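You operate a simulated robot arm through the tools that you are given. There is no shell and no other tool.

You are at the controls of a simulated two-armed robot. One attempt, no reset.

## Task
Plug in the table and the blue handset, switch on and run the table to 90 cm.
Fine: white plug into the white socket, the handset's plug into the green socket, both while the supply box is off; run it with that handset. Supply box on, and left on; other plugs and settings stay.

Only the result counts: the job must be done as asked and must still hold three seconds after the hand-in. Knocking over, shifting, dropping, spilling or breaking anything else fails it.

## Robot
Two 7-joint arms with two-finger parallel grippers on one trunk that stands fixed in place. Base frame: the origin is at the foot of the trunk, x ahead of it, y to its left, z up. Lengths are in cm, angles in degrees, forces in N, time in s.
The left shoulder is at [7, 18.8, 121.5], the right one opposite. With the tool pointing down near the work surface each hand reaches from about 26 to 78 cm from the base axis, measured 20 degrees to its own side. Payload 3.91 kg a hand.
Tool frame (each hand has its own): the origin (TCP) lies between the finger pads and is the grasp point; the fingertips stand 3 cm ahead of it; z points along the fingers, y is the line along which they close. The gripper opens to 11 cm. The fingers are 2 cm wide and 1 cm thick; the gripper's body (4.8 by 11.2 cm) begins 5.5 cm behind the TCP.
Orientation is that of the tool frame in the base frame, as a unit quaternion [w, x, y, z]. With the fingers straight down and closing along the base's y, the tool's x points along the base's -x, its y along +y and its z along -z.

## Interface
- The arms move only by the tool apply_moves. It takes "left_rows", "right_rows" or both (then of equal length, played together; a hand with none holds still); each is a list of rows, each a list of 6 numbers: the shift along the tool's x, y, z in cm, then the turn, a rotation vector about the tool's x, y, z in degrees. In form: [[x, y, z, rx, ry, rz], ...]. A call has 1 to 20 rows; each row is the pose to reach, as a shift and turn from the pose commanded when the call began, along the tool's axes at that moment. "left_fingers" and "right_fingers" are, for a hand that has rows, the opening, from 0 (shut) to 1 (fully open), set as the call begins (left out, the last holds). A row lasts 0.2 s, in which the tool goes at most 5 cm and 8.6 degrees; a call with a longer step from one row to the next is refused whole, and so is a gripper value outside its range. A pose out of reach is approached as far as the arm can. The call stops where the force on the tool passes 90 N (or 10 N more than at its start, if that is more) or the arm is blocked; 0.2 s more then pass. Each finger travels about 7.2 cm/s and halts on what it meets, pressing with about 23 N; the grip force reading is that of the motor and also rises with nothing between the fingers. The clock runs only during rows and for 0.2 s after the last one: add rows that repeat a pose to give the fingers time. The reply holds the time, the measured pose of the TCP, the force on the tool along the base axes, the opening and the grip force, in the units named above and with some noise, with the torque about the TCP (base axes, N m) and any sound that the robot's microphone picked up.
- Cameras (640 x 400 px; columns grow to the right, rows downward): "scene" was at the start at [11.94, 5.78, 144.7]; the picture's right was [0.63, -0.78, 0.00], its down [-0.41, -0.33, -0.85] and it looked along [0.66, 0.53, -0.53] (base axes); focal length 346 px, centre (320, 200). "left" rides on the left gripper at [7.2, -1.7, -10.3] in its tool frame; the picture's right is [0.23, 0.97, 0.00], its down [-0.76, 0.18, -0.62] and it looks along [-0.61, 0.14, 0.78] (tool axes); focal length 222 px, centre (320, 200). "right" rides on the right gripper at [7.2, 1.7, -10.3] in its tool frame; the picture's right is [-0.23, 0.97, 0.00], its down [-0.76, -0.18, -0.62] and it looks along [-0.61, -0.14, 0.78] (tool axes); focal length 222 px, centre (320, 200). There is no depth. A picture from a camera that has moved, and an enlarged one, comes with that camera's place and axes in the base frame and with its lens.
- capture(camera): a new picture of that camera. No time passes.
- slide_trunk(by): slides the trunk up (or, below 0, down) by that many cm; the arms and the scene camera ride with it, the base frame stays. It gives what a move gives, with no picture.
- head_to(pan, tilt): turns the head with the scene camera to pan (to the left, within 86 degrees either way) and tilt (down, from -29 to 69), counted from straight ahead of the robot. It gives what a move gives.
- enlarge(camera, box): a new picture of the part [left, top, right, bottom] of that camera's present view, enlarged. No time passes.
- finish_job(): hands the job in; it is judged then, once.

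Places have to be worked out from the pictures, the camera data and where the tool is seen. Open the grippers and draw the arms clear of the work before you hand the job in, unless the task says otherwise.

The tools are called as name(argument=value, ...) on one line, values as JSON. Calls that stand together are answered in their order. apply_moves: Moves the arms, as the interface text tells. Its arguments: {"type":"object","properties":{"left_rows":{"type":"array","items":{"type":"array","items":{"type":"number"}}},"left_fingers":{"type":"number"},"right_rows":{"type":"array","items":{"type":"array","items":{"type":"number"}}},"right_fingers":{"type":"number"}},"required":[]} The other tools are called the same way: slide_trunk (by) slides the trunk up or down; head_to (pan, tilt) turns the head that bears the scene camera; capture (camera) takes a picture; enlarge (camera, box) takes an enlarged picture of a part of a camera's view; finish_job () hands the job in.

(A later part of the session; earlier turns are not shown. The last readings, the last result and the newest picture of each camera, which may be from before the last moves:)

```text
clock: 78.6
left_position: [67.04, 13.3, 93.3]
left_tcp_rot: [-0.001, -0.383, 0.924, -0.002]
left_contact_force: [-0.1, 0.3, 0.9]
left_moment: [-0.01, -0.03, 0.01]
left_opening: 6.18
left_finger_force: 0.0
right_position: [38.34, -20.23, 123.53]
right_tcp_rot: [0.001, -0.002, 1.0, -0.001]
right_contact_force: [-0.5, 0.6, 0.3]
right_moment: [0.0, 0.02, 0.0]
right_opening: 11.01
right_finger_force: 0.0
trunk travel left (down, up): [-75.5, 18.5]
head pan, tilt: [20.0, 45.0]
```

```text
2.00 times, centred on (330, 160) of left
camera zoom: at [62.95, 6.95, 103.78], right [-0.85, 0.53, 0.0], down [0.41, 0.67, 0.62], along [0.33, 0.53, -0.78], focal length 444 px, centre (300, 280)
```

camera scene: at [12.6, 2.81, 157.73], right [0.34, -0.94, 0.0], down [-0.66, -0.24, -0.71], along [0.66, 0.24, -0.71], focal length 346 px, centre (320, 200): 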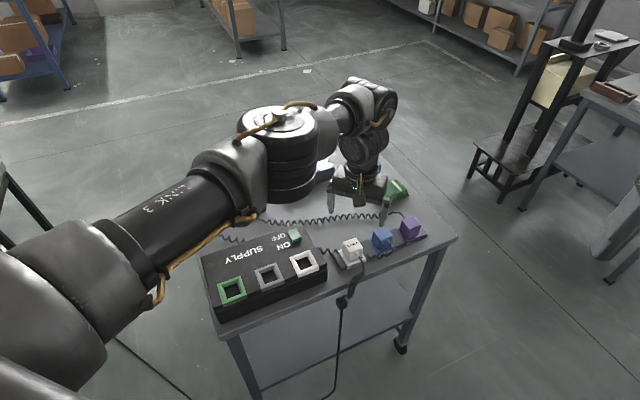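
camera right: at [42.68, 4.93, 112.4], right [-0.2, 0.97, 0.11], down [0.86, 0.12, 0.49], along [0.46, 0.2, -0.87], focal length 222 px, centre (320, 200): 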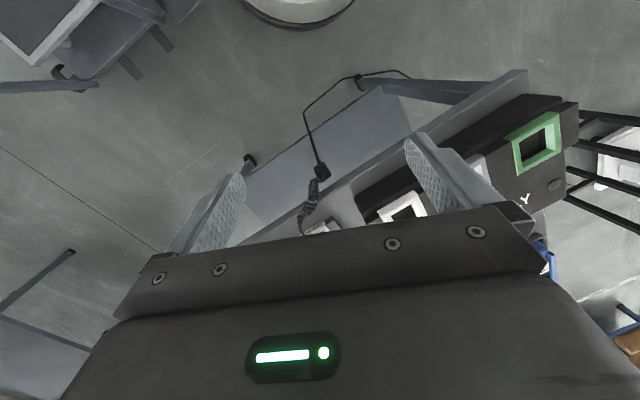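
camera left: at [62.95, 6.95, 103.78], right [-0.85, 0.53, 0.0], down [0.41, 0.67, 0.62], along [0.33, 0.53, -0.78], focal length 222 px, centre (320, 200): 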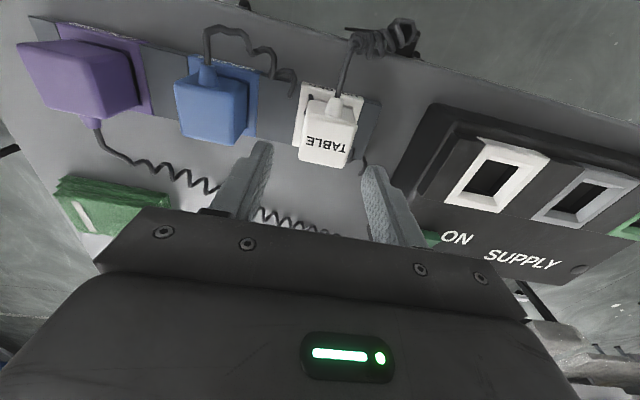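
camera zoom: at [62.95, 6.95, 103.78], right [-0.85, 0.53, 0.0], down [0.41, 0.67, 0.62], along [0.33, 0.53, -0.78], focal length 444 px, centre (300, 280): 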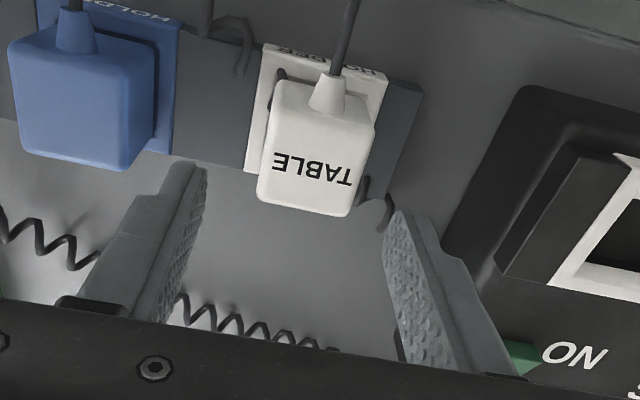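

The plug centre comes out at ≈ [66.1, 13.1]; I shift the hand by the small remainder and descend to z = 87.5 (fingertips 84.5, either side of the plug).

apply_moves(left_rows=[[0.35, 0.52, 0, 0, 0, 0], [0.35, 0.52, 1.5, 0, 0, 0], [0.35, 0.52, 3, 0, 0, 0], [0.35, 0.52, 4.5, 0, 0, 0], [0.35, 0.52, 5.8, 0, 0, 0], [0.35, 0.52, 5.8, 0, 0, 0]])

capture(camera="left")

enlarge(camera="scene", box=[310, 170, 430, 260])

```text
clock: 80.0
left_position: [66.3, 13.44, 87.41]
left_tcp_rot: [-0.001, -0.383, 0.924, 0.0]
left_contact_force: [-0.7, 0.0, -0.1]
left_moment: [0.01, 0.0, -0.01]
left_opening: 6.18
left_finger_force: 0.0
left hand out of reach, approached as far as the arm can: row 1
right_position: [38.42, -20.31, 123.51]
right_tcp_rot: [0.001, -0.001, 1.0, 0.001]
right_contact_force: [0.2, -1.0, -0.4]
right_moment: [0.01, 0.04, 0.0]
right_opening: 10.99
right_finger_force: 0.1
trunk travel left (down, up): [-75.5, 18.5]
head pan, tilt: [20.0, 45.0]
```

```text
taken
camera left: at [62.32, 7.07, 97.94], right [-0.85, 0.53, 0.0], down [0.41, 0.67, 0.62], along [0.33, 0.53, -0.78], focal length 222 px, centre (320, 200)
```

left: 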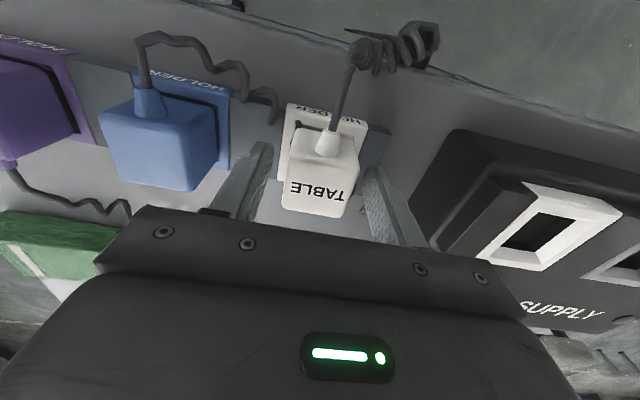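

```text
4.44 times, centred on (370, 215) of scene
camera zoom: at [12.58, 2.89, 145.72], right [0.34, -0.94, 0.0], down [-0.66, -0.24, -0.71], along [0.66, 0.24, -0.71], focal length 1536 px, centre (98, 133)
```

zoom: 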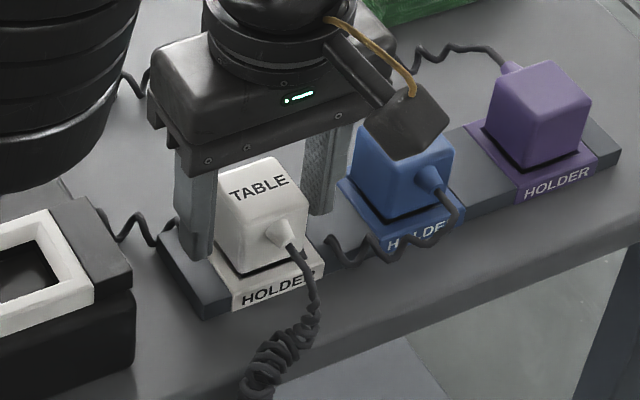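

The fingers stand on both sides of the white plug, clear of the leads. I close the gripper on it, holding the pose.

apply_moves(left_rows=[[0, 0, 0, 0, 0, 0], [0, 0, 0, 0, 0, 0], [0, 0, 0, 0, 0, 0], [0, 0, 0, 0, 0, 0]], left_fingers=0.1)

capture(camera="scene")

capture(camera="left")

```text
clock: 81.0
left_position: [66.37, 13.39, 87.54]
left_tcp_rot: [-0.001, -0.383, 0.924, -0.001]
left_contact_force: [-0.1, -0.8, 0.6]
left_moment: [-0.04, 0.02, 0.02]
left_opening: 3.95
left_finger_force: 22.9
right_position: [38.41, -20.24, 123.44]
right_tcp_rot: [0.001, -0.002, 1.0, 0.0]
right_contact_force: [0.5, 0.1, -0.2]
right_moment: [0.0, 0.02, -0.01]
right_opening: 11.01
right_finger_force: 0.1
trunk travel left (down, up): [-75.5, 18.5]
head pan, tilt: [20.0, 45.0]
```

```text
taken
camera scene: at [12.61, 2.9, 145.72], right [0.34, -0.94, 0.0], down [-0.66, -0.24, -0.71], along [0.66, 0.24, -0.71], focal length 346 px, centre (320, 200)
```

scene: 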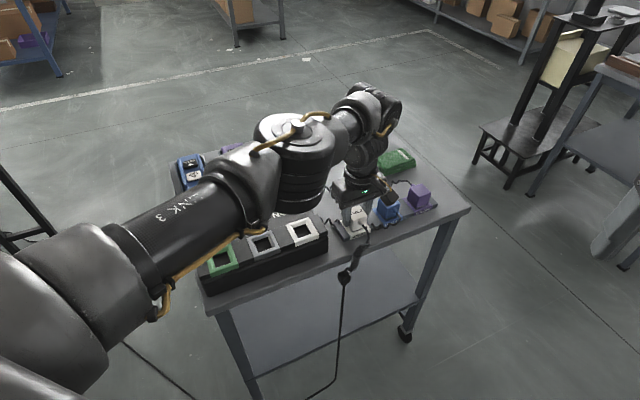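

```text
taken
camera left: at [62.35, 7.08, 97.95], right [-0.85, 0.53, 0.0], down [0.41, 0.67, 0.62], along [0.33, 0.53, -0.78], focal length 222 px, centre (320, 200)
```

left: 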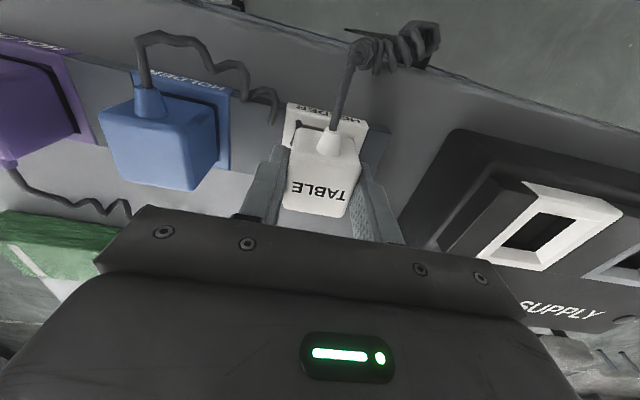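

Gripped at 3.95 cm with no side force, so it is centred. I lift the plug straight out in small steps.

apply_moves(left_rows=[[0, 0, -0.7, 0, 0, 0], [0, 0, -1.5, 0, 0, 0], [0, 0, -2.5, 0, 0, 0], [0, 0, -4, 0, 0, 0], [0, 0, -6, 0, 0, 0], [0, 0, -8, 0, 0, 0], [0, 0, -9, 0, 0, 0], [0, 0, -9, 0, 0, 0]])

capture(camera="left")

enlarge(camera="scene", box=[310, 150, 430, 240])

```text
clock: 82.8
left_position: [66.35, 13.47, 96.51]
left_tcp_rot: [-0.001, -0.383, 0.924, -0.002]
left_contact_force: [-0.2, 0.1, -0.6]
left_moment: [0.01, 0.0, -0.03]
left_opening: 3.95
left_finger_force: 23.6
left hand out of reach, approached as far as the arm can: row 4
right_position: [38.43, -20.24, 123.55]
right_tcp_rot: [0.001, -0.001, 1.0, -0.001]
right_contact_force: [0.4, -0.2, -0.4]
right_moment: [-0.01, -0.01, 0.01]
right_opening: 11.01
right_finger_force: 0.1
trunk travel left (down, up): [-75.5, 18.5]
head pan, tilt: [20.0, 45.0]
```

```text
taken
camera left: at [62.37, 7.13, 106.94], right [-0.85, 0.53, 0.0], down [0.41, 0.67, 0.62], along [0.33, 0.53, -0.78], focal length 222 px, centre (320, 200)
```

left: 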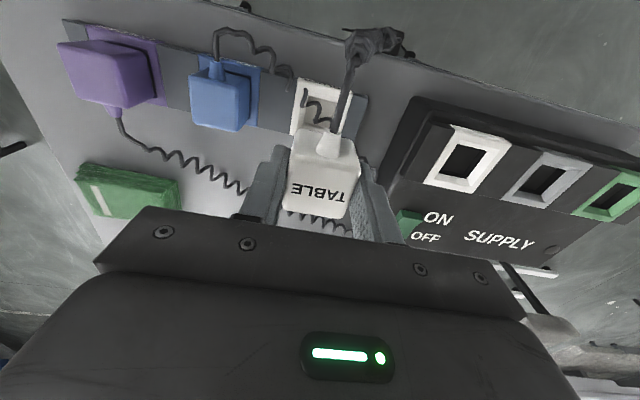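

```text
4.44 times, centred on (370, 195) of scene
camera zoom: at [12.62, 2.97, 145.72], right [0.34, -0.94, 0.0], down [-0.66, -0.24, -0.71], along [0.66, 0.24, -0.71], focal length 1536 px, centre (98, 222)
```

zoom: 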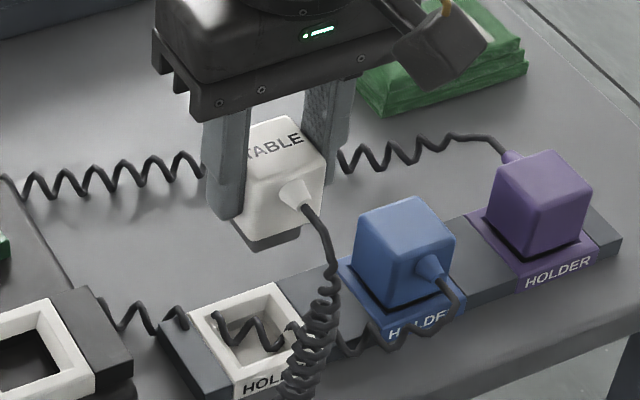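

The plug is out of the holder. I zoom the wrist camera on the now empty holder opening and on the white socket to measure their offset in one picture.

enlarge(camera="left", box=[270, 60, 390, 150])

enlarge(camera="left", box=[410, 110, 530, 200])

enlarge(camera="scene", box=[180, 200, 380, 310])

```text
4.44 times, centred on (330, 105) of left
camera zoom: at [62.37, 7.13, 106.94], right [-0.85, 0.53, 0.0], down [0.41, 0.67, 0.62], along [0.33, 0.53, -0.78], focal length 987 px, centre (276, 622)
```

zoom: 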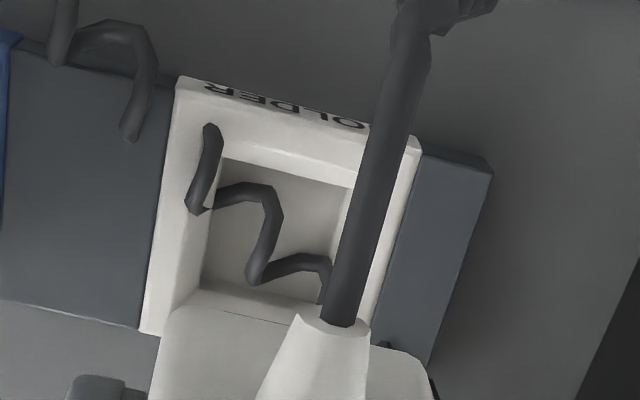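

```text
4.44 times, centred on (470, 155) of left
camera zoom: at [62.37, 7.13, 106.94], right [-0.85, 0.53, 0.0], down [0.41, 0.67, 0.62], along [0.33, 0.53, -0.78], focal length 987 px, centre (-347, 400)
```

zoom: 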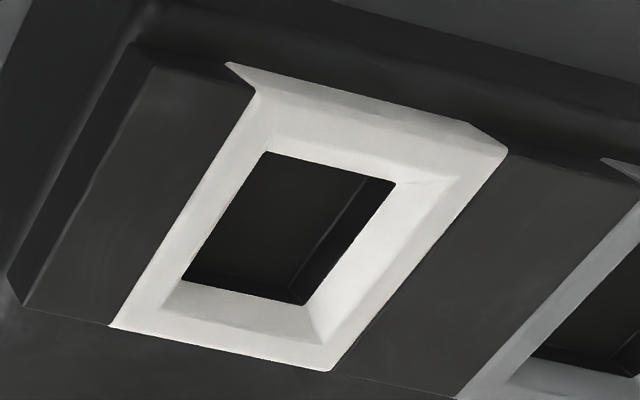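

```text
3.20 times, centred on (280, 255) of scene
camera zoom: at [12.62, 2.97, 145.72], right [0.34, -0.94, 0.0], down [-0.66, -0.24, -0.71], along [0.66, 0.24, -0.71], focal length 1106 px, centre (448, 24)
```

zoom: 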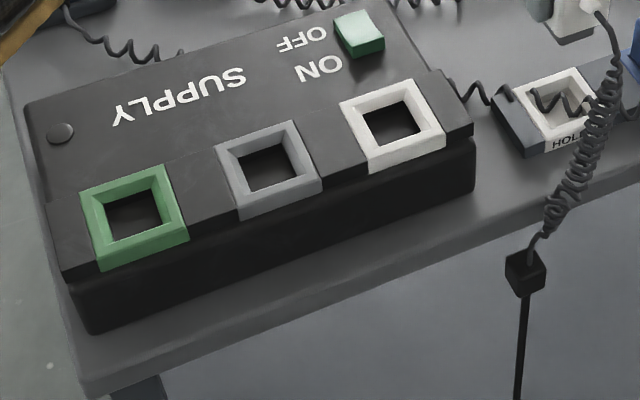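

Frame corners give a level frame with centre ≈ [56.4, 23.1] at z ≈ 88.3. I carry the plug along the row at z = 96.5 to above the white socket, then re-measure there.

apply_moves(left_rows=[[0, 3.4, 0, 0, 0, 0], [-0.1, 6.9, 0, 0, 0, 0], [-0.1, 10.4, 0, 0, 0, 0], [-0.13, 13.84, 0, 0, 0, 0], [-0.13, 13.84, 0, 0, 0, 0]])

capture(camera="left")

enlarge(camera="scene", box=[230, 160, 370, 270])

```text
clock: 84.0
left_position: [63.89, 25.48, 94.65]
left_tcp_rot: [-0.001, -0.382, 0.924, -0.002]
left_contact_force: [0.1, -1.5, -0.4]
left_moment: [0.01, 0.01, -0.02]
left_opening: 3.95
left_finger_force: 22.9
left hand out of reach, approached as far as the arm can: row 1, 2, 3, 4, 5
right_position: [38.47, -20.27, 123.53]
right_tcp_rot: [0.002, -0.002, 1.0, 0.0]
right_contact_force: [0.2, 0.3, -0.3]
right_moment: [-0.03, -0.02, 0.0]
right_opening: 10.99
right_finger_force: 0.0
trunk travel left (down, up): [-75.5, 18.5]
head pan, tilt: [20.0, 45.0]
```

```text
taken
camera left: at [59.9, 19.16, 105.02], right [-0.85, 0.53, 0.0], down [0.42, 0.67, 0.62], along [0.33, 0.53, -0.78], focal length 222 px, centre (320, 200)
```

left: 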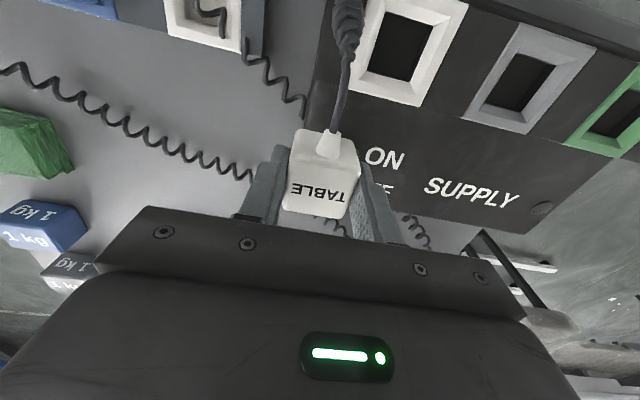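

```text
3.64 times, centred on (300, 215) of scene
camera zoom: at [12.64, 2.8, 145.72], right [0.34, -0.94, 0.0], down [-0.66, -0.24, -0.71], along [0.66, 0.24, -0.71], focal length 1257 px, centre (393, 146)
```

zoom: 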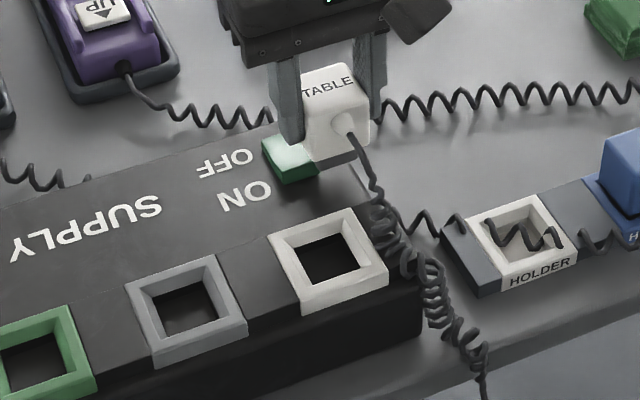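

The hand veered to [63.9, 25.5, 94.7] because some wrist limit binds at this 45° turn when the arm folds. The plug is still above everything; I test by un-turning 20° while moving toward the socket's place, staying at z ≈ 96.5.

apply_moves(left_rows=[[0, 0, -1, 0, 0, 7], [0, 0, -1.9, 0, 0, 14], [0, 0, -1.9, 0, 0, 20], [2.2, 1.2, -1.9, 0, 0, 20], [4.4, 2.4, -1.9, 0, 0, 20], [6.6, 3.6, -1.9, 0, 0, 20], [6.6, 3.6, -1.9, 0, 0, 20]])

capture(camera="left")

```text
clock: 85.6
left_position: [57.15, 23.44, 96.54]
left_tcp_rot: [-0.002, -0.215, 0.977, -0.003]
left_contact_force: [-0.5, 0.3, -0.7]
left_moment: [0.03, -0.01, -0.04]
left_opening: 3.95
left_finger_force: 23.0
left hand out of reach, approached as far as the arm can: row 6, 7
right_position: [38.46, -20.21, 123.63]
right_tcp_rot: [0.001, -0.001, 1.0, -0.001]
right_contact_force: [0.2, 0.1, 0.3]
right_moment: [0.0, -0.01, -0.01]
right_opening: 10.99
right_finger_force: 0.0
trunk travel left (down, up): [-75.5, 18.5]
head pan, tilt: [20.0, 45.0]
```

```text
taken
camera left: at [51.18, 18.99, 106.96], right [-0.61, 0.79, 0.0], down [0.62, 0.48, 0.62], along [0.49, 0.38, -0.79], focal length 222 px, centre (320, 200)
```

left: 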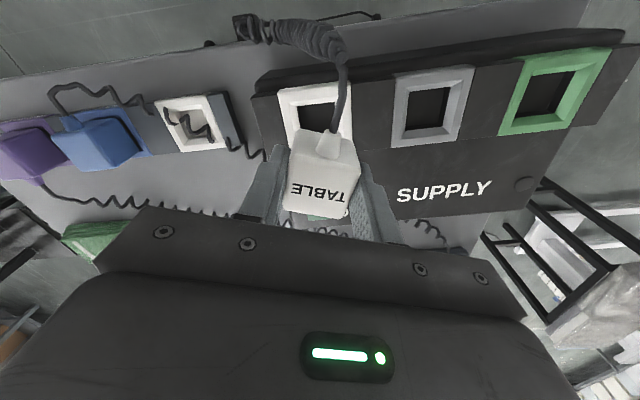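

So it is the hand's turn limit: at the socket only about 25° is possible in this direction. I return the plug to its holder (feasible at 45°) and will re-grip it with the hand turned the opposite way (−135°).

apply_moves(left_rows=[[-1.1, -3.3, 0, 0, 0, 0], [-2.1, -6.5, 0, 0, 0, 0], [-3.2, -9.8, 0, 0, 0, 0], [-4.16, -12.95, 0, 0, 0, 0], [-4.16, -12.95, 0, 0, 0, -7], [-4.16, -12.95, 0, 0, 0, -14], [-4.16, -12.95, 0, 0, 0, -20.2], [-4.16, -12.95, 0, 0, 0, -20.2]])

capture(camera="left")

```text
clock: 87.4
left_position: [66.29, 13.55, 96.54]
left_tcp_rot: [0.0, -0.386, 0.923, -0.003]
left_contact_force: [0.3, 0.4, -1.2]
left_moment: [-0.01, 0.03, 0.0]
left_opening: 3.96
left_finger_force: 23.4
right_position: [38.45, -20.19, 123.58]
right_tcp_rot: [0.001, -0.002, 1.0, -0.001]
right_contact_force: [-0.4, 0.4, 0.0]
right_moment: [-0.01, -0.01, 0.01]
right_opening: 10.99
right_finger_force: 0.1
trunk travel left (down, up): [-75.5, 18.5]
head pan, tilt: [20.0, 45.0]
```

```text
taken
camera left: at [62.37, 7.25, 107.04], right [-0.85, 0.52, 0.0], down [0.41, 0.67, 0.62], along [0.33, 0.53, -0.78], focal length 222 px, centre (320, 200)
```

left: 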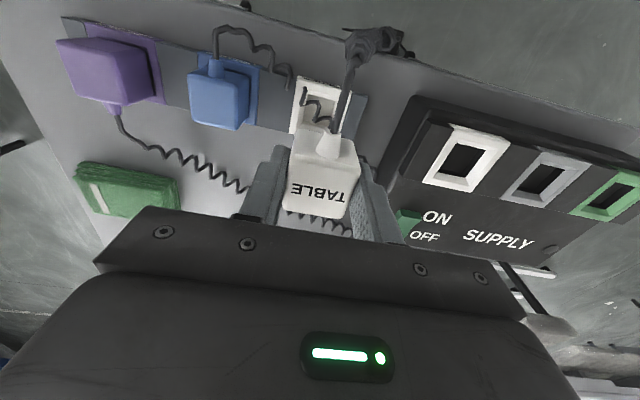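

Back at the lift-off pose above the white holder (within 0.1 cm). I lower the plug back into its holder gently.

apply_moves(left_rows=[[0.03, -0.1, 3, 0, 0, 0.4], [0.03, -0.1, 5.5, 0, 0, 0.4], [0.03, -0.1, 6.5, 0, 0, 0.4], [0.03, -0.1, 7.2, 0, 0, 0.4], [0.03, -0.1, 7.8, 0, 0, 0.4], [0.03, -0.1, 8.4, 0, 0, 0.4], [0.03, -0.1, 9, 0, 0, 0.4], [0.03, -0.1, 9, 0, 0, 0.4]])

capture(camera="left")

enlarge(camera="scene", box=[310, 160, 430, 250])

```text
clock: 89.2
left_position: [66.35, 13.36, 87.53]
left_tcp_rot: [-0.001, -0.381, 0.924, -0.003]
left_contact_force: [-1.0, -1.5, -2.8]
left_moment: [-0.11, 0.09, 0.05]
left_opening: 3.94
left_finger_force: 23.2
right_position: [38.43, -20.12, 123.39]
right_tcp_rot: [0.001, -0.002, 1.0, -0.001]
right_contact_force: [-0.7, 0.3, 0.4]
right_moment: [0.01, -0.05, 0.0]
right_opening: 10.99
right_finger_force: 0.0
trunk travel left (down, up): [-75.5, 18.5]
head pan, tilt: [20.0, 45.0]
```

```text
taken
camera left: at [62.34, 7.13, 98.0], right [-0.85, 0.53, 0.0], down [0.42, 0.67, 0.62], along [0.33, 0.52, -0.78], focal length 222 px, centre (320, 200)
```

left: 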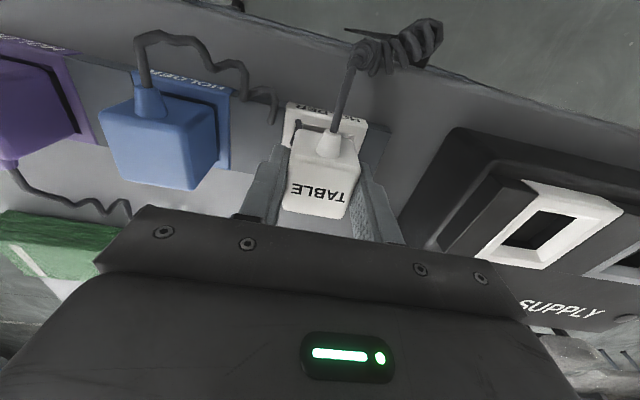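

```text
4.44 times, centred on (370, 205) of scene
camera zoom: at [12.6, 2.91, 145.71], right [0.34, -0.94, 0.0], down [-0.66, -0.24, -0.71], along [0.66, 0.24, -0.71], focal length 1536 px, centre (98, 178)
```

zoom: 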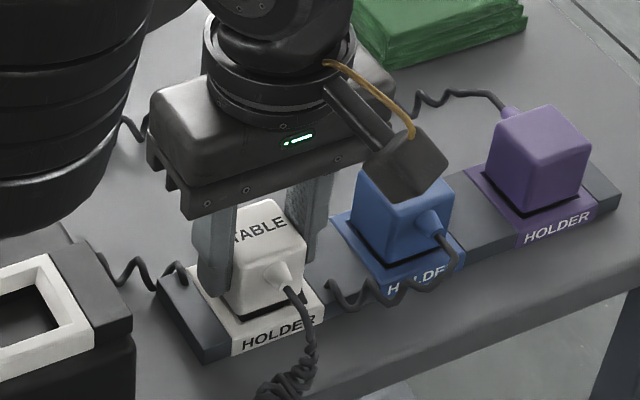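

The plug sits again in its holder at the original height. I open the fingers and rise.

apply_moves(left_rows=[[0, 0, 0, 0, 0, 0], [0, 0, 0, 0, 0, 0], [0, 0, 0, 0, 0, 0]], left_fingers=0.56)

apply_moves(left_rows=[[0, 0, -2, 0, 0, 0], [0, 0, -5, 0, 0, 0], [0, 0, -8, 0, 0, 0], [0, 0, -9.5, 0, 0, 5], [0, 0, -9.5, 0, 0, 12]])

capture(camera="left")

```text
clock: 90.0
left_position: [66.4, 13.53, 87.64]
left_tcp_rot: [-0.001, -0.382, 0.924, -0.002]
left_contact_force: [-0.8, 0.4, 0.2]
left_moment: [0.02, 0.0, 0.03]
left_opening: 6.15
left_finger_force: 0.1
right_position: [38.59, -20.33, 123.4]
right_tcp_rot: [0.001, -0.002, 1.0, 0.0]
right_contact_force: [-0.5, 0.9, -0.1]
right_moment: [0.03, 0.0, -0.04]
right_opening: 11.02
right_finger_force: 0.1
trunk travel left (down, up): [-75.5, 18.5]
head pan, tilt: [20.0, 45.0]
```

```text
clock: 91.2
left_position: [66.32, 13.6, 97.03]
left_tcp_rot: [-0.001, -0.282, 0.96, -0.002]
left_contact_force: [0.6, 0.5, 0.0]
left_moment: [-0.01, -0.04, 0.01]
left_opening: 6.14
left_finger_force: 0.0
right_position: [38.47, -20.13, 123.47]
right_tcp_rot: [0.001, -0.002, 1.0, -0.001]
right_contact_force: [-0.9, 0.3, 0.3]
right_moment: [-0.02, 0.02, 0.02]
right_opening: 11.01
right_finger_force: 0.1
trunk travel left (down, up): [-75.5, 18.5]
head pan, tilt: [20.0, 45.0]
```

```text
taken
camera left: at [61.15, 8.27, 107.54], right [-0.72, 0.7, 0.0], down [0.55, 0.56, 0.62], along [0.43, 0.44, -0.78], focal length 222 px, centre (320, 200)
```

left: 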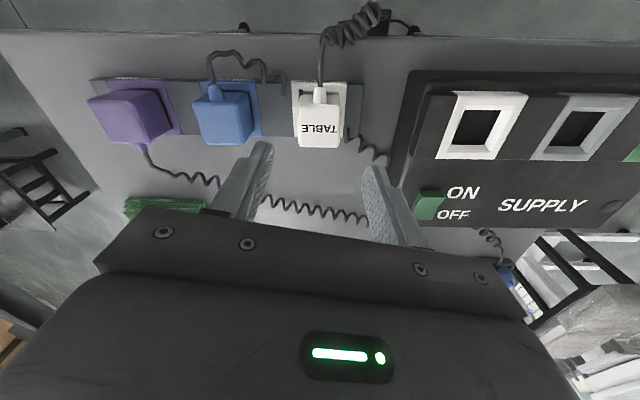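

The plug stands in its holder. Now I turn the hand to the opposite direction (to −135°) here in the air at z = 97 to see whether that is reachable.

apply_moves(left_rows=[[0, 0, 0, 0, 0, 8.4], [0, 0, 0, 0, 0, 16.8], [0, 0, 0, 0, 0, 25.2], [0, 0, 0, 0, 0, 33.6], [0, 0, 0, 0, 0, 42], [0, 0, 0, 0, 0, 50.4], [0, 0, 0, 0, 0, 58.8], [0, 0, 0, 0, 0, 67.2], [0, 0, 0, 0, 0, 75.6], [0, 0, 0, 0, 0, 84], [0, 0, 0, 0, 0, 92.4], [0, 0, 0, 0, 0, 100.8], [0, 0, 0, 0, 0, 109.2], [0, 0, 0, 0, 0, 117.6], [0, 0, 0, 0, 0, 126], [0, 0, 0, 0, 0, 134.4], [0, 0, 0, 0, 0, 142.8], [0, 0, 0, 0, 0, 151.2], [0, 0, 0, 0, 0, 159.6], [0, 0, 0, 0, 0, 168]])

capture(camera="left")

```text
clock: 95.4
left_position: [66.39, 13.57, 97.15]
left_tcp_rot: [0.001, 0.925, 0.38, -0.001]
left_contact_force: [0.5, 0.1, -0.1]
left_moment: [-0.01, 0.04, 0.02]
left_opening: 6.17
left_finger_force: 0.0
right_position: [38.39, -20.3, 123.57]
right_tcp_rot: [0.002, -0.001, 1.0, 0.0]
right_contact_force: [0.1, -0.3, -0.2]
right_moment: [0.04, -0.01, -0.01]
right_opening: 10.99
right_finger_force: 0.0
trunk travel left (down, up): [-75.5, 18.5]
head pan, tilt: [20.0, 45.0]
```

```text
taken
camera left: at [70.27, 19.77, 107.51], right [0.85, -0.53, 0.0], down [-0.42, -0.66, 0.63], along [-0.33, -0.53, -0.78], focal length 222 px, centre (320, 200)
```

left: 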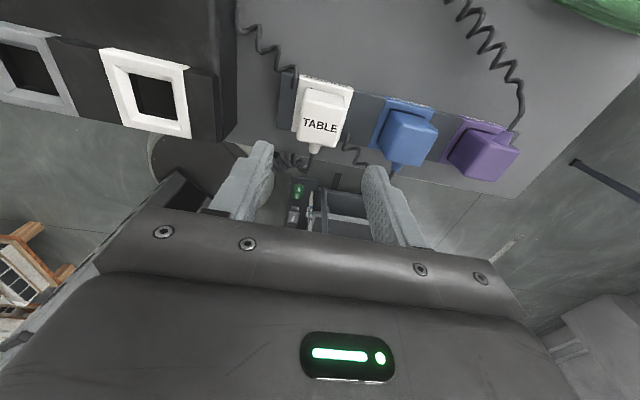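

The −135° turn works. With the empty hand I test the trip along the row at this turn: to above the white socket.

apply_moves(left_rows=[[-0.1, -3.5, 0, 0, 0, 0], [-0.2, -7, 0, 0, 0, 0], [-0.3, -10.5, 0, 0, 0, 0], [-0.35, -13.8, 0, 0, 0, 0], [-0.35, -13.8, 0, 0, 0, 0]])

capture(camera="left")

```text
clock: 96.6
left_position: [56.54, 23.09, 97.03]
left_tcp_rot: [0.001, 0.925, 0.38, -0.001]
left_contact_force: [-0.7, -1.0, 0.5]
left_moment: [0.03, -0.03, 0.01]
left_opening: 6.17
left_finger_force: 0.1
right_position: [38.56, -20.36, 123.42]
right_tcp_rot: [0.001, -0.002, 1.0, 0.0]
right_contact_force: [0.2, 0.8, -0.2]
right_moment: [0.01, -0.01, -0.01]
right_opening: 11.02
right_finger_force: 0.1
trunk travel left (down, up): [-75.5, 18.5]
head pan, tilt: [20.0, 45.0]
```

```text
taken
camera left: at [60.3, 29.33, 107.45], right [0.85, -0.53, 0.0], down [-0.41, -0.66, 0.63], along [-0.33, -0.53, -0.78], focal length 222 px, centre (320, 200)
```

left: 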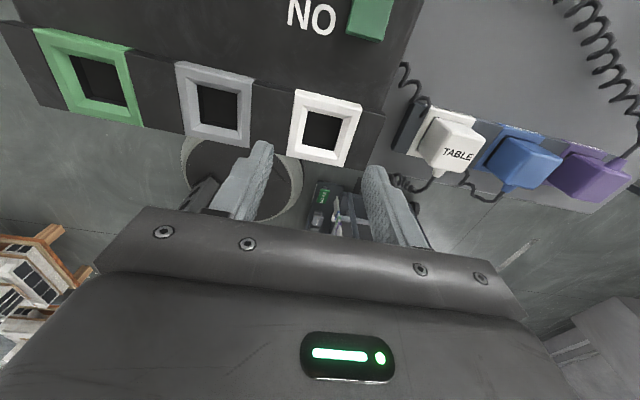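

Works without limits. I zoom to measure the white socket from here, then test the way to the green socket.

enlarge(camera="left", box=[270, 70, 390, 180])

apply_moves(left_rows=[[-0.05, -3.5, 0, 0, 0, 0], [-0.1, -7, 0, 0, 0, 0], [-0.2, -10.5, 0, 0, 0, 0], [-0.25, -14, 0, 0, 0, 0], [-0.27, -17.6, 0, 0, 0, 0], [-0.27, -17.6, 0, 0, 0, 0]])

capture(camera="left")

capture(camera="scene")

```text
3.64 times, centred on (330, 125) of left
camera zoom: at [60.3, 29.33, 107.45], right [0.85, -0.53, 0.0], down [-0.41, -0.66, 0.63], along [-0.33, -0.53, -0.78], focal length 808 px, centre (284, 473)
```

zoom: 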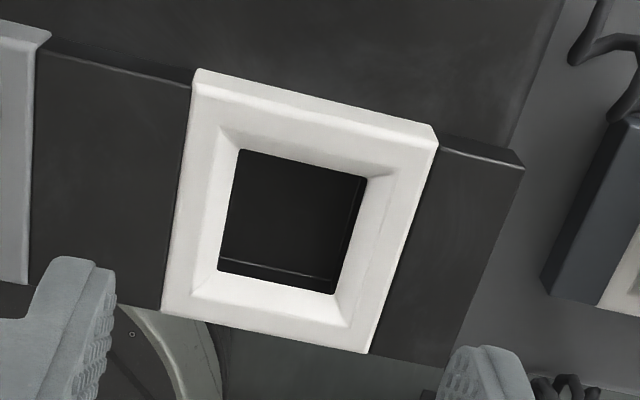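

```text
clock: 98.0
left_position: [43.9, 35.28, 97.08]
left_tcp_rot: [0.001, 0.925, 0.381, -0.001]
left_contact_force: [-0.9, 0.2, 0.3]
left_moment: [0.0, 0.0, 0.04]
left_opening: 6.15
left_finger_force: 0.1
right_position: [38.48, -20.34, 123.48]
right_tcp_rot: [0.0, -0.002, 1.0, 0.0]
right_contact_force: [0.3, 0.0, -0.4]
right_moment: [-0.02, 0.02, 0.01]
right_opening: 10.99
right_finger_force: 0.1
trunk travel left (down, up): [-75.5, 18.5]
head pan, tilt: [20.0, 45.0]
```

```text
taken
camera left: at [47.69, 41.53, 107.36], right [0.85, -0.53, 0.0], down [-0.41, -0.66, 0.63], along [-0.33, -0.53, -0.78], focal length 222 px, centre (320, 200)
```

left: 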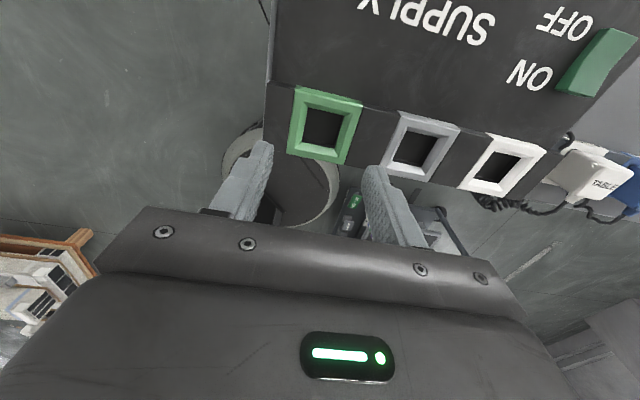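

```text
taken
camera scene: at [12.69, 2.82, 145.71], right [0.34, -0.94, 0.0], down [-0.67, -0.24, -0.71], along [0.66, 0.24, -0.71], focal length 346 px, centre (320, 200)
```

scene: 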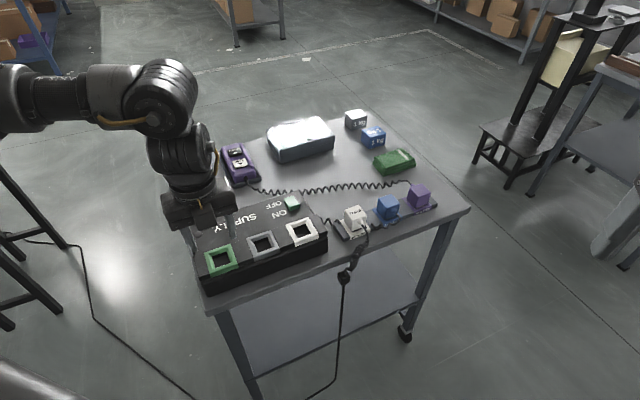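

Both sockets are reachable at this turn; the white socket measures ≈ [56.4, 22.8]. I return along the row to above the white plug to grip it anew.

apply_moves(left_rows=[[0.1, 3.9, 0, 0, 0, -0.3], [0.2, 7.8, 0, 0, 0, -0.3], [0.3, 11.7, 0, 0, 0, -0.3], [0.4, 15.7, 0, 0, 0, -0.3], [0.5, 19.6, 0, 0, 0, -0.3], [0.6, 23.5, 0, 0, 0, -0.3], [0.7, 27.4, 0, 0, 0, -0.3], [0.72, 31.33, 0, 0, 0, -0.3], [0.72, 31.33, 0, 0, 0, -0.3]])

enlarge(camera="left", box=[240, 60, 440, 220])

```text
clock: 100.0
left_position: [66.35, 13.64, 97.13]
left_tcp_rot: [0.003, 0.924, 0.383, -0.002]
left_contact_force: [-0.3, 1.0, 0.7]
left_moment: [-0.01, -0.02, 0.01]
left_opening: 6.16
left_finger_force: 0.0
right_position: [38.41, -20.14, 123.51]
right_tcp_rot: [0.001, -0.003, 1.0, 0.0]
right_contact_force: [-0.2, -0.1, 0.6]
right_moment: [-0.02, -0.03, -0.03]
right_opening: 11.02
right_finger_force: 0.1
trunk travel left (down, up): [-75.5, 18.5]
head pan, tilt: [20.0, 45.0]
```

```text
2.50 times, centred on (340, 140) of left
camera zoom: at [70.2, 20.03, 107.42], right [0.85, -0.53, 0.0], down [-0.41, -0.66, 0.63], along [-0.33, -0.53, -0.78], focal length 555 px, centre (270, 350)
```

zoom: 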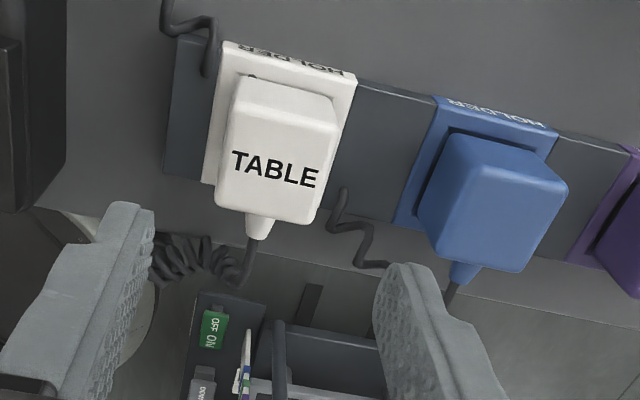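

The plug measures within 0.15 cm of where expected. I shift 0.15 cm along the row and descend to z = 87.5 around it, then close.

apply_moves(left_rows=[[0, 0.15, 3, 0, 0, 0], [0, 0.15, 6, 0, 0, 0], [0, 0.15, 8, 0, 0, 0], [0, 0.15, 9.6, 0, 0, 0], [0, 0.15, 9.6, 0, 0, 0]])

capture(camera="left")

enlarge(camera="scene", box=[310, 160, 430, 250])

```text
clock: 101.2
left_position: [66.51, 13.45, 87.43]
left_tcp_rot: [0.0, 0.923, 0.384, -0.002]
left_contact_force: [-0.3, -0.1, -0.6]
left_moment: [-0.01, -0.02, -0.05]
left_opening: 6.15
left_finger_force: 0.1
right_position: [38.48, -20.35, 123.52]
right_tcp_rot: [0.001, -0.001, 1.0, 0.0]
right_contact_force: [-0.4, 0.0, 0.3]
right_moment: [0.01, 0.02, 0.0]
right_opening: 10.99
right_finger_force: 0.1
trunk travel left (down, up): [-75.5, 18.5]
head pan, tilt: [20.0, 45.0]
```

```text
taken
camera left: at [70.32, 19.84, 97.88], right [0.85, -0.53, 0.0], down [-0.41, -0.66, 0.63], along [-0.33, -0.53, -0.78], focal length 222 px, centre (320, 200)
```

left: 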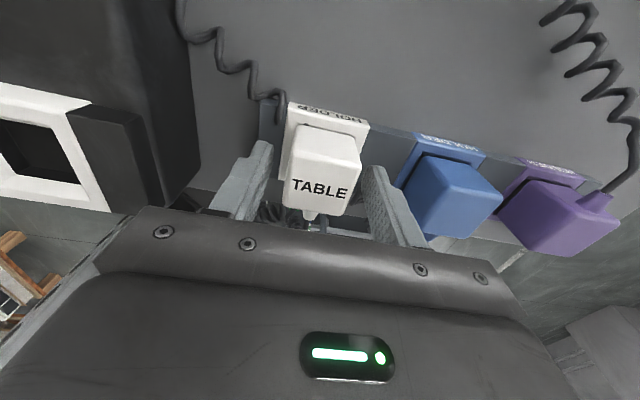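

```text
4.44 times, centred on (370, 205) of scene
camera zoom: at [12.57, 2.96, 145.72], right [0.34, -0.94, 0.0], down [-0.66, -0.24, -0.71], along [0.66, 0.24, -0.71], focal length 1536 px, centre (98, 178)
```

zoom: 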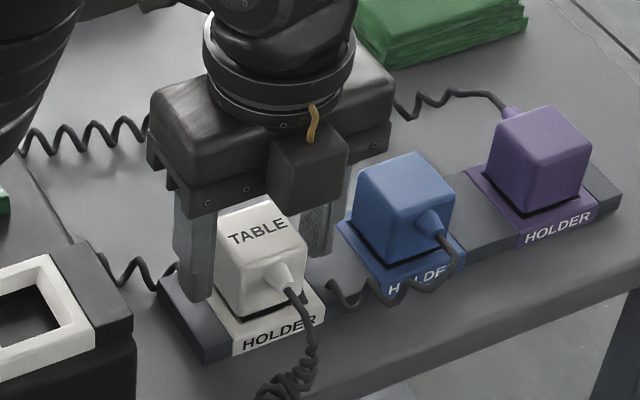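

Fingers are on both sides of the white plug. I close on it and then lift straight up 9 cm.

apply_moves(left_rows=[[0, 0, 0, 0, 0, 0], [0, 0, 0, 0, 0, 0], [0, 0, 0, 0, 0, 0], [0, 0, 0, 0, 0, 0]], left_fingers=0.1)

apply_moves(left_rows=[[0, 0, -0.7, 0, 0, 0], [0, 0, -1.5, 0, 0, 0], [0, 0, -2.5, 0, 0, 0], [0, 0, -4, 0, 0, 0], [0, 0, -6, 0, 0, 0], [0, 0, -8, 0, 0, 0], [0, 0, -9, 0, 0, 0], [0, 0, -9, 0, 0, 0]])

enlarge(camera="left", box=[220, 60, 420, 220])

```text
clock: 102.2
left_position: [66.41, 13.61, 87.48]
left_tcp_rot: [0.001, 0.923, 0.384, -0.001]
left_contact_force: [-0.4, -0.5, 0.1]
left_moment: [-0.04, 0.02, -0.01]
left_opening: 3.95
left_finger_force: 23.2
right_position: [38.46, -20.23, 123.51]
right_tcp_rot: [0.0, -0.001, 1.0, -0.001]
right_contact_force: [-0.6, 0.0, -0.1]
right_moment: [0.0, -0.01, 0.03]
right_opening: 10.97
right_finger_force: 0.0
trunk travel left (down, up): [-75.5, 18.5]
head pan, tilt: [20.0, 45.0]
```

```text
clock: 104.0
left_position: [66.68, 13.49, 96.53]
left_tcp_rot: [0.002, 0.924, 0.383, -0.001]
left_contact_force: [-0.3, 0.0, -0.4]
left_moment: [0.0, 0.02, -0.01]
left_opening: 3.95
left_finger_force: 22.9
right_position: [38.45, -20.32, 123.49]
right_tcp_rot: [0.001, -0.001, 1.0, -0.001]
right_contact_force: [-0.8, 0.4, -0.6]
right_moment: [0.0, 0.01, 0.01]
right_opening: 10.99
right_finger_force: 0.0
trunk travel left (down, up): [-75.5, 18.5]
head pan, tilt: [20.0, 45.0]
```

```text
2.50 times, centred on (320, 140) of left
camera zoom: at [70.37, 19.84, 106.86], right [0.85, -0.53, 0.0], down [-0.41, -0.66, 0.63], along [-0.33, -0.53, -0.78], focal length 555 px, centre (320, 350)
```

zoom: 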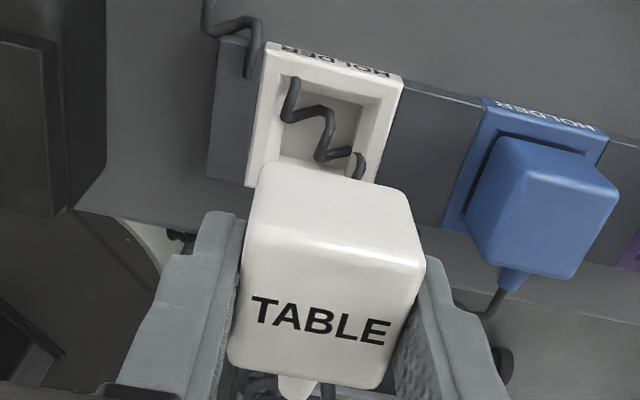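

The white plug is lifted cleanly. I carry it along the row to the white socket (Δ ≈ −13.65 cm along the row, −0.35 cm across), still at z = 96.5.

apply_moves(left_rows=[[-0.1, -3.4, 0, 0, 0, 0], [-0.2, -6.8, 0, 0, 0, 0], [-0.3, -10.2, 0, 0, 0, 0], [-0.35, -13.65, 0, 0, 0, 0], [-0.35, -13.65, 0, 0, 0, 0]])

enlarge(camera="left", box=[220, 60, 420, 220])

enlarge(camera="scene", box=[240, 170, 360, 260])

```text
clock: 105.2
left_position: [56.53, 22.87, 96.47]
left_tcp_rot: [0.001, 0.923, 0.384, -0.001]
left_contact_force: [-0.6, 0.4, -1.5]
left_moment: [0.0, 0.01, 0.01]
left_opening: 3.96
left_finger_force: 22.7
right_position: [38.43, -20.53, 123.54]
right_tcp_rot: [0.001, -0.002, 1.0, -0.001]
right_contact_force: [-0.2, 0.5, 0.5]
right_moment: [0.02, 0.01, -0.01]
right_opening: 11.0
right_finger_force: 0.0
trunk travel left (down, up): [-75.5, 18.5]
head pan, tilt: [20.0, 45.0]
```

```text
2.50 times, centred on (320, 140) of left
camera zoom: at [60.42, 29.16, 106.83], right [0.85, -0.53, 0.0], down [-0.41, -0.66, 0.63], along [-0.33, -0.53, -0.78], focal length 555 px, centre (320, 350)
```

zoom: 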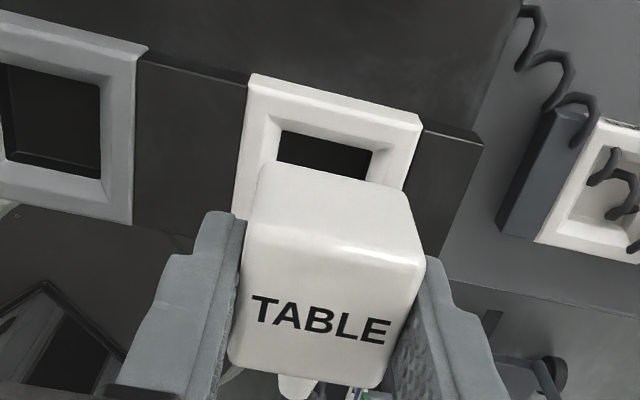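

```text
4.44 times, centred on (300, 215) of scene
camera zoom: at [12.66, 2.82, 145.72], right [0.34, -0.94, 0.0], down [-0.66, -0.24, -0.71], along [0.66, 0.24, -0.71], focal length 1536 px, centre (409, 133)
```

zoom: 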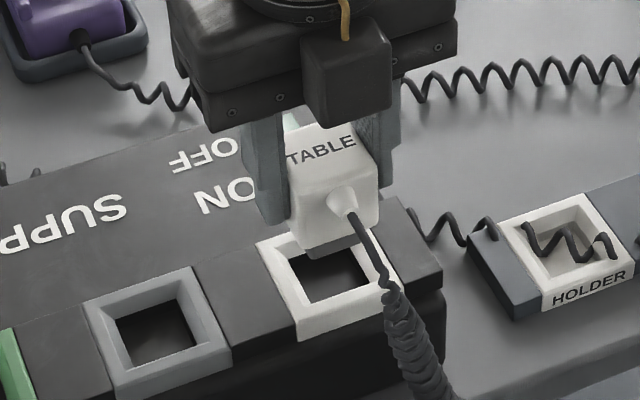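

The plug hovers over the white socket and looks aligned along the row. I lower it to about 1 cm above the frame and check from the scene camera.

apply_moves(left_rows=[[0, 0, 1, 0, 0, 0], [0, 0, 2, 0, 0, 0], [0, 0, 2.7, 0, 0, 0], [0, 0, 2.7, 0, 0, 0]])

enlarge(camera="scene", box=[260, 190, 350, 260])

enlarge(camera="left", box=[240, 80, 400, 200])

enlarge(camera="right", box=[400, 0, 640, 200])

```text
clock: 106.2
left_position: [56.56, 22.87, 93.87]
left_tcp_rot: [0.003, 0.924, 0.384, -0.001]
left_contact_force: [-0.1, 0.1, 1.2]
left_moment: [-0.02, 0.01, 0.0]
left_opening: 3.94
left_finger_force: 23.3
right_position: [38.47, -20.29, 123.48]
right_tcp_rot: [0.001, -0.002, 1.0, -0.001]
right_contact_force: [0.0, -0.5, 0.9]
right_moment: [-0.02, 0.0, -0.02]
right_opening: 11.0
right_finger_force: 0.1
trunk travel left (down, up): [-75.5, 18.5]
head pan, tilt: [20.0, 45.0]
```

```text
5.71 times, centred on (305, 225) of scene
camera zoom: at [12.57, 2.95, 145.73], right [0.34, -0.94, 0.0], down [-0.66, -0.24, -0.71], along [0.66, 0.24, -0.71], focal length 1975 px, centre (406, 57)
```

zoom: 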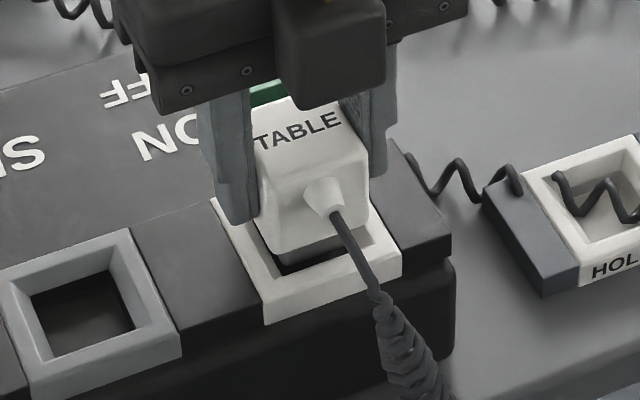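

```text
3.33 times, centred on (320, 140) of left
camera zoom: at [60.37, 29.2, 104.18], right [0.85, -0.53, 0.0], down [-0.41, -0.66, 0.63], along [-0.33, -0.53, -0.78], focal length 740 px, centre (320, 400)
```

zoom: 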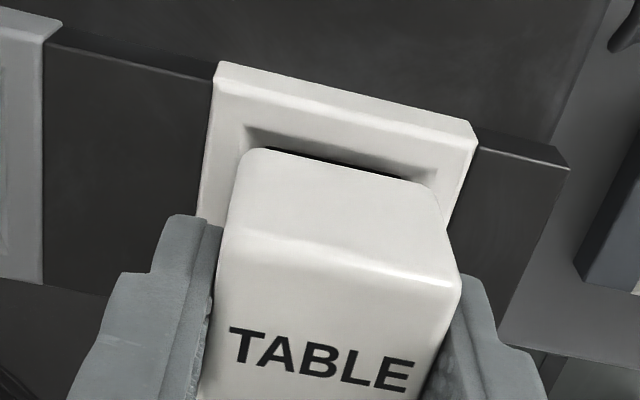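

```text
2.00 times, centred on (520, 100) of right
camera zoom: at [31.2, -18.64, 133.82], right [0.22, 0.97, 0.0], down [0.76, -0.17, 0.62], along [0.61, -0.14, -0.78], focal length 444 px, centre (-80, 400)
```

zoom: 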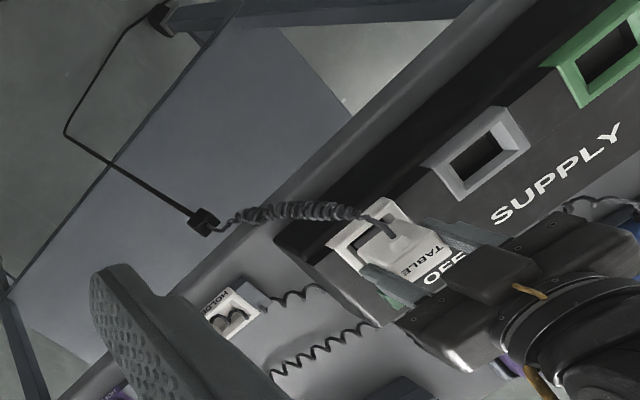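

From both views the plug is centred over the opening within a few millimetres. I lower it slowly and watch the force.

apply_moves(left_rows=[[0, 0, 0.4, 0, 0, 0], [0, 0, 0.8, 0, 0, 0], [0, 0, 1.1, 0, 0, 0]])

enlarge(camera="scene", box=[260, 190, 350, 260])

```text
clock: 107.0
left_position: [56.44, 22.8, 93.0]
left_tcp_rot: [0.003, 0.923, 0.385, 0.002]
left_contact_force: [0.8, 1.5, 17.5]
left_moment: [0.12, 0.05, -0.02]
left_opening: 3.96
left_finger_force: 22.4
right_position: [38.24, -20.37, 123.6]
right_tcp_rot: [0.002, -0.002, 1.0, -0.001]
right_contact_force: [1.0, -0.1, 0.3]
right_moment: [0.0, 0.01, 0.0]
right_opening: 10.99
right_finger_force: 0.1
trunk travel left (down, up): [-75.5, 18.5]
head pan, tilt: [20.0, 45.0]
```

```text
5.71 times, centred on (305, 225) of scene
camera zoom: at [12.37, 2.87, 145.78], right [0.34, -0.94, 0.0], down [-0.66, -0.24, -0.71], along [0.67, 0.24, -0.71], focal length 1975 px, centre (406, 57)
```

zoom: 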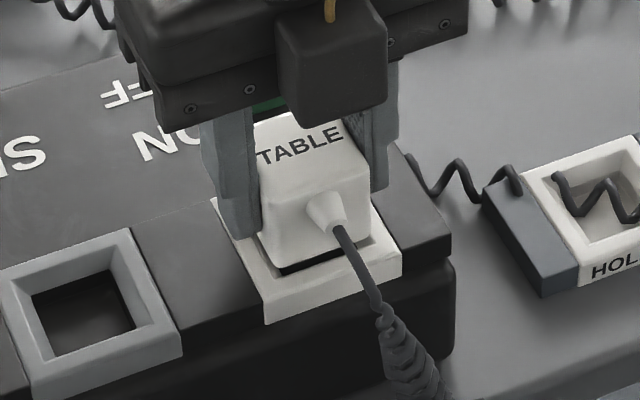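

Contact at z ≈ 93.0 with 17 N; the moment says the touch is on the +across, −row side. I ease the plug by 0.15 cm the other way and press slightly further.

apply_moves(left_rows=[[-0.1, 0.06, 0, 0, 0, 0], [-0.15, 0.1, 0.1, 0, 0, 0], [-0.15, 0.1, 0.3, 0, 0, 0]])

```text
clock: 107.8
left_position: [56.28, 22.62, 92.49]
left_tcp_rot: [0.001, 0.923, 0.384, 0.0]
left_contact_force: [0.6, 3.9, 16.3]
left_moment: [0.06, 0.09, -0.01]
left_opening: 3.95
left_finger_force: 23.5
right_position: [38.27, -20.23, 123.59]
right_tcp_rot: [0.002, -0.002, 1.0, -0.001]
right_contact_force: [-0.2, 0.0, -0.7]
right_moment: [-0.01, 0.03, 0.04]
right_opening: 10.99
right_finger_force: 0.1
trunk travel left (down, up): [-75.5, 18.5]
head pan, tilt: [20.0, 45.0]
```

It sank to z = 92.5 with about 16 N; side forces are small. I give back a little across the row and push on down.

apply_moves(left_rows=[[0.06, -0.04, 0.2, 0, 0, 0], [0.06, -0.04, 0.5, 0, 0, 0], [0.06, -0.04, 0.8, 0, 0, 0]])

enlarge(camera="scene", box=[260, 190, 350, 260])

```text
clock: 108.6
left_position: [56.46, 22.67, 91.83]
left_tcp_rot: [0.003, 0.923, 0.384, 0.001]
left_contact_force: [1.6, 1.3, 27.0]
left_moment: [0.38, 0.37, -0.2]
left_opening: 3.96
left_finger_force: 23.2
right_position: [38.15, -20.38, 123.64]
right_tcp_rot: [0.002, -0.001, 1.0, 0.0]
right_contact_force: [0.0, -0.9, 0.3]
right_moment: [0.0, 0.01, -0.03]
right_opening: 10.99
right_finger_force: 0.1
trunk travel left (down, up): [-75.5, 18.5]
head pan, tilt: [20.0, 45.0]
```

```text
5.71 times, centred on (305, 225) of scene
camera zoom: at [12.24, 2.8, 145.78], right [0.34, -0.94, 0.0], down [-0.66, -0.24, -0.71], along [0.67, 0.24, -0.71], focal length 1975 px, centre (406, 57)
```

zoom: 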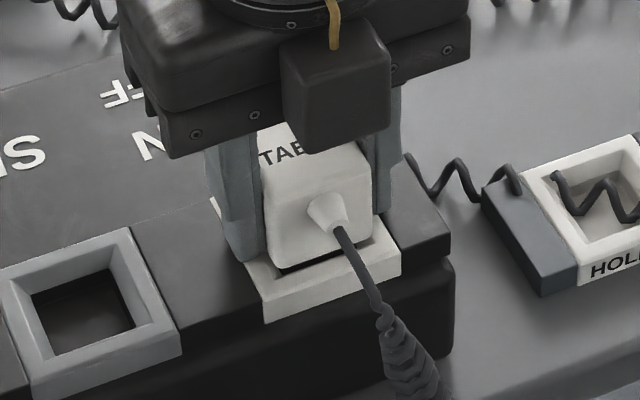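

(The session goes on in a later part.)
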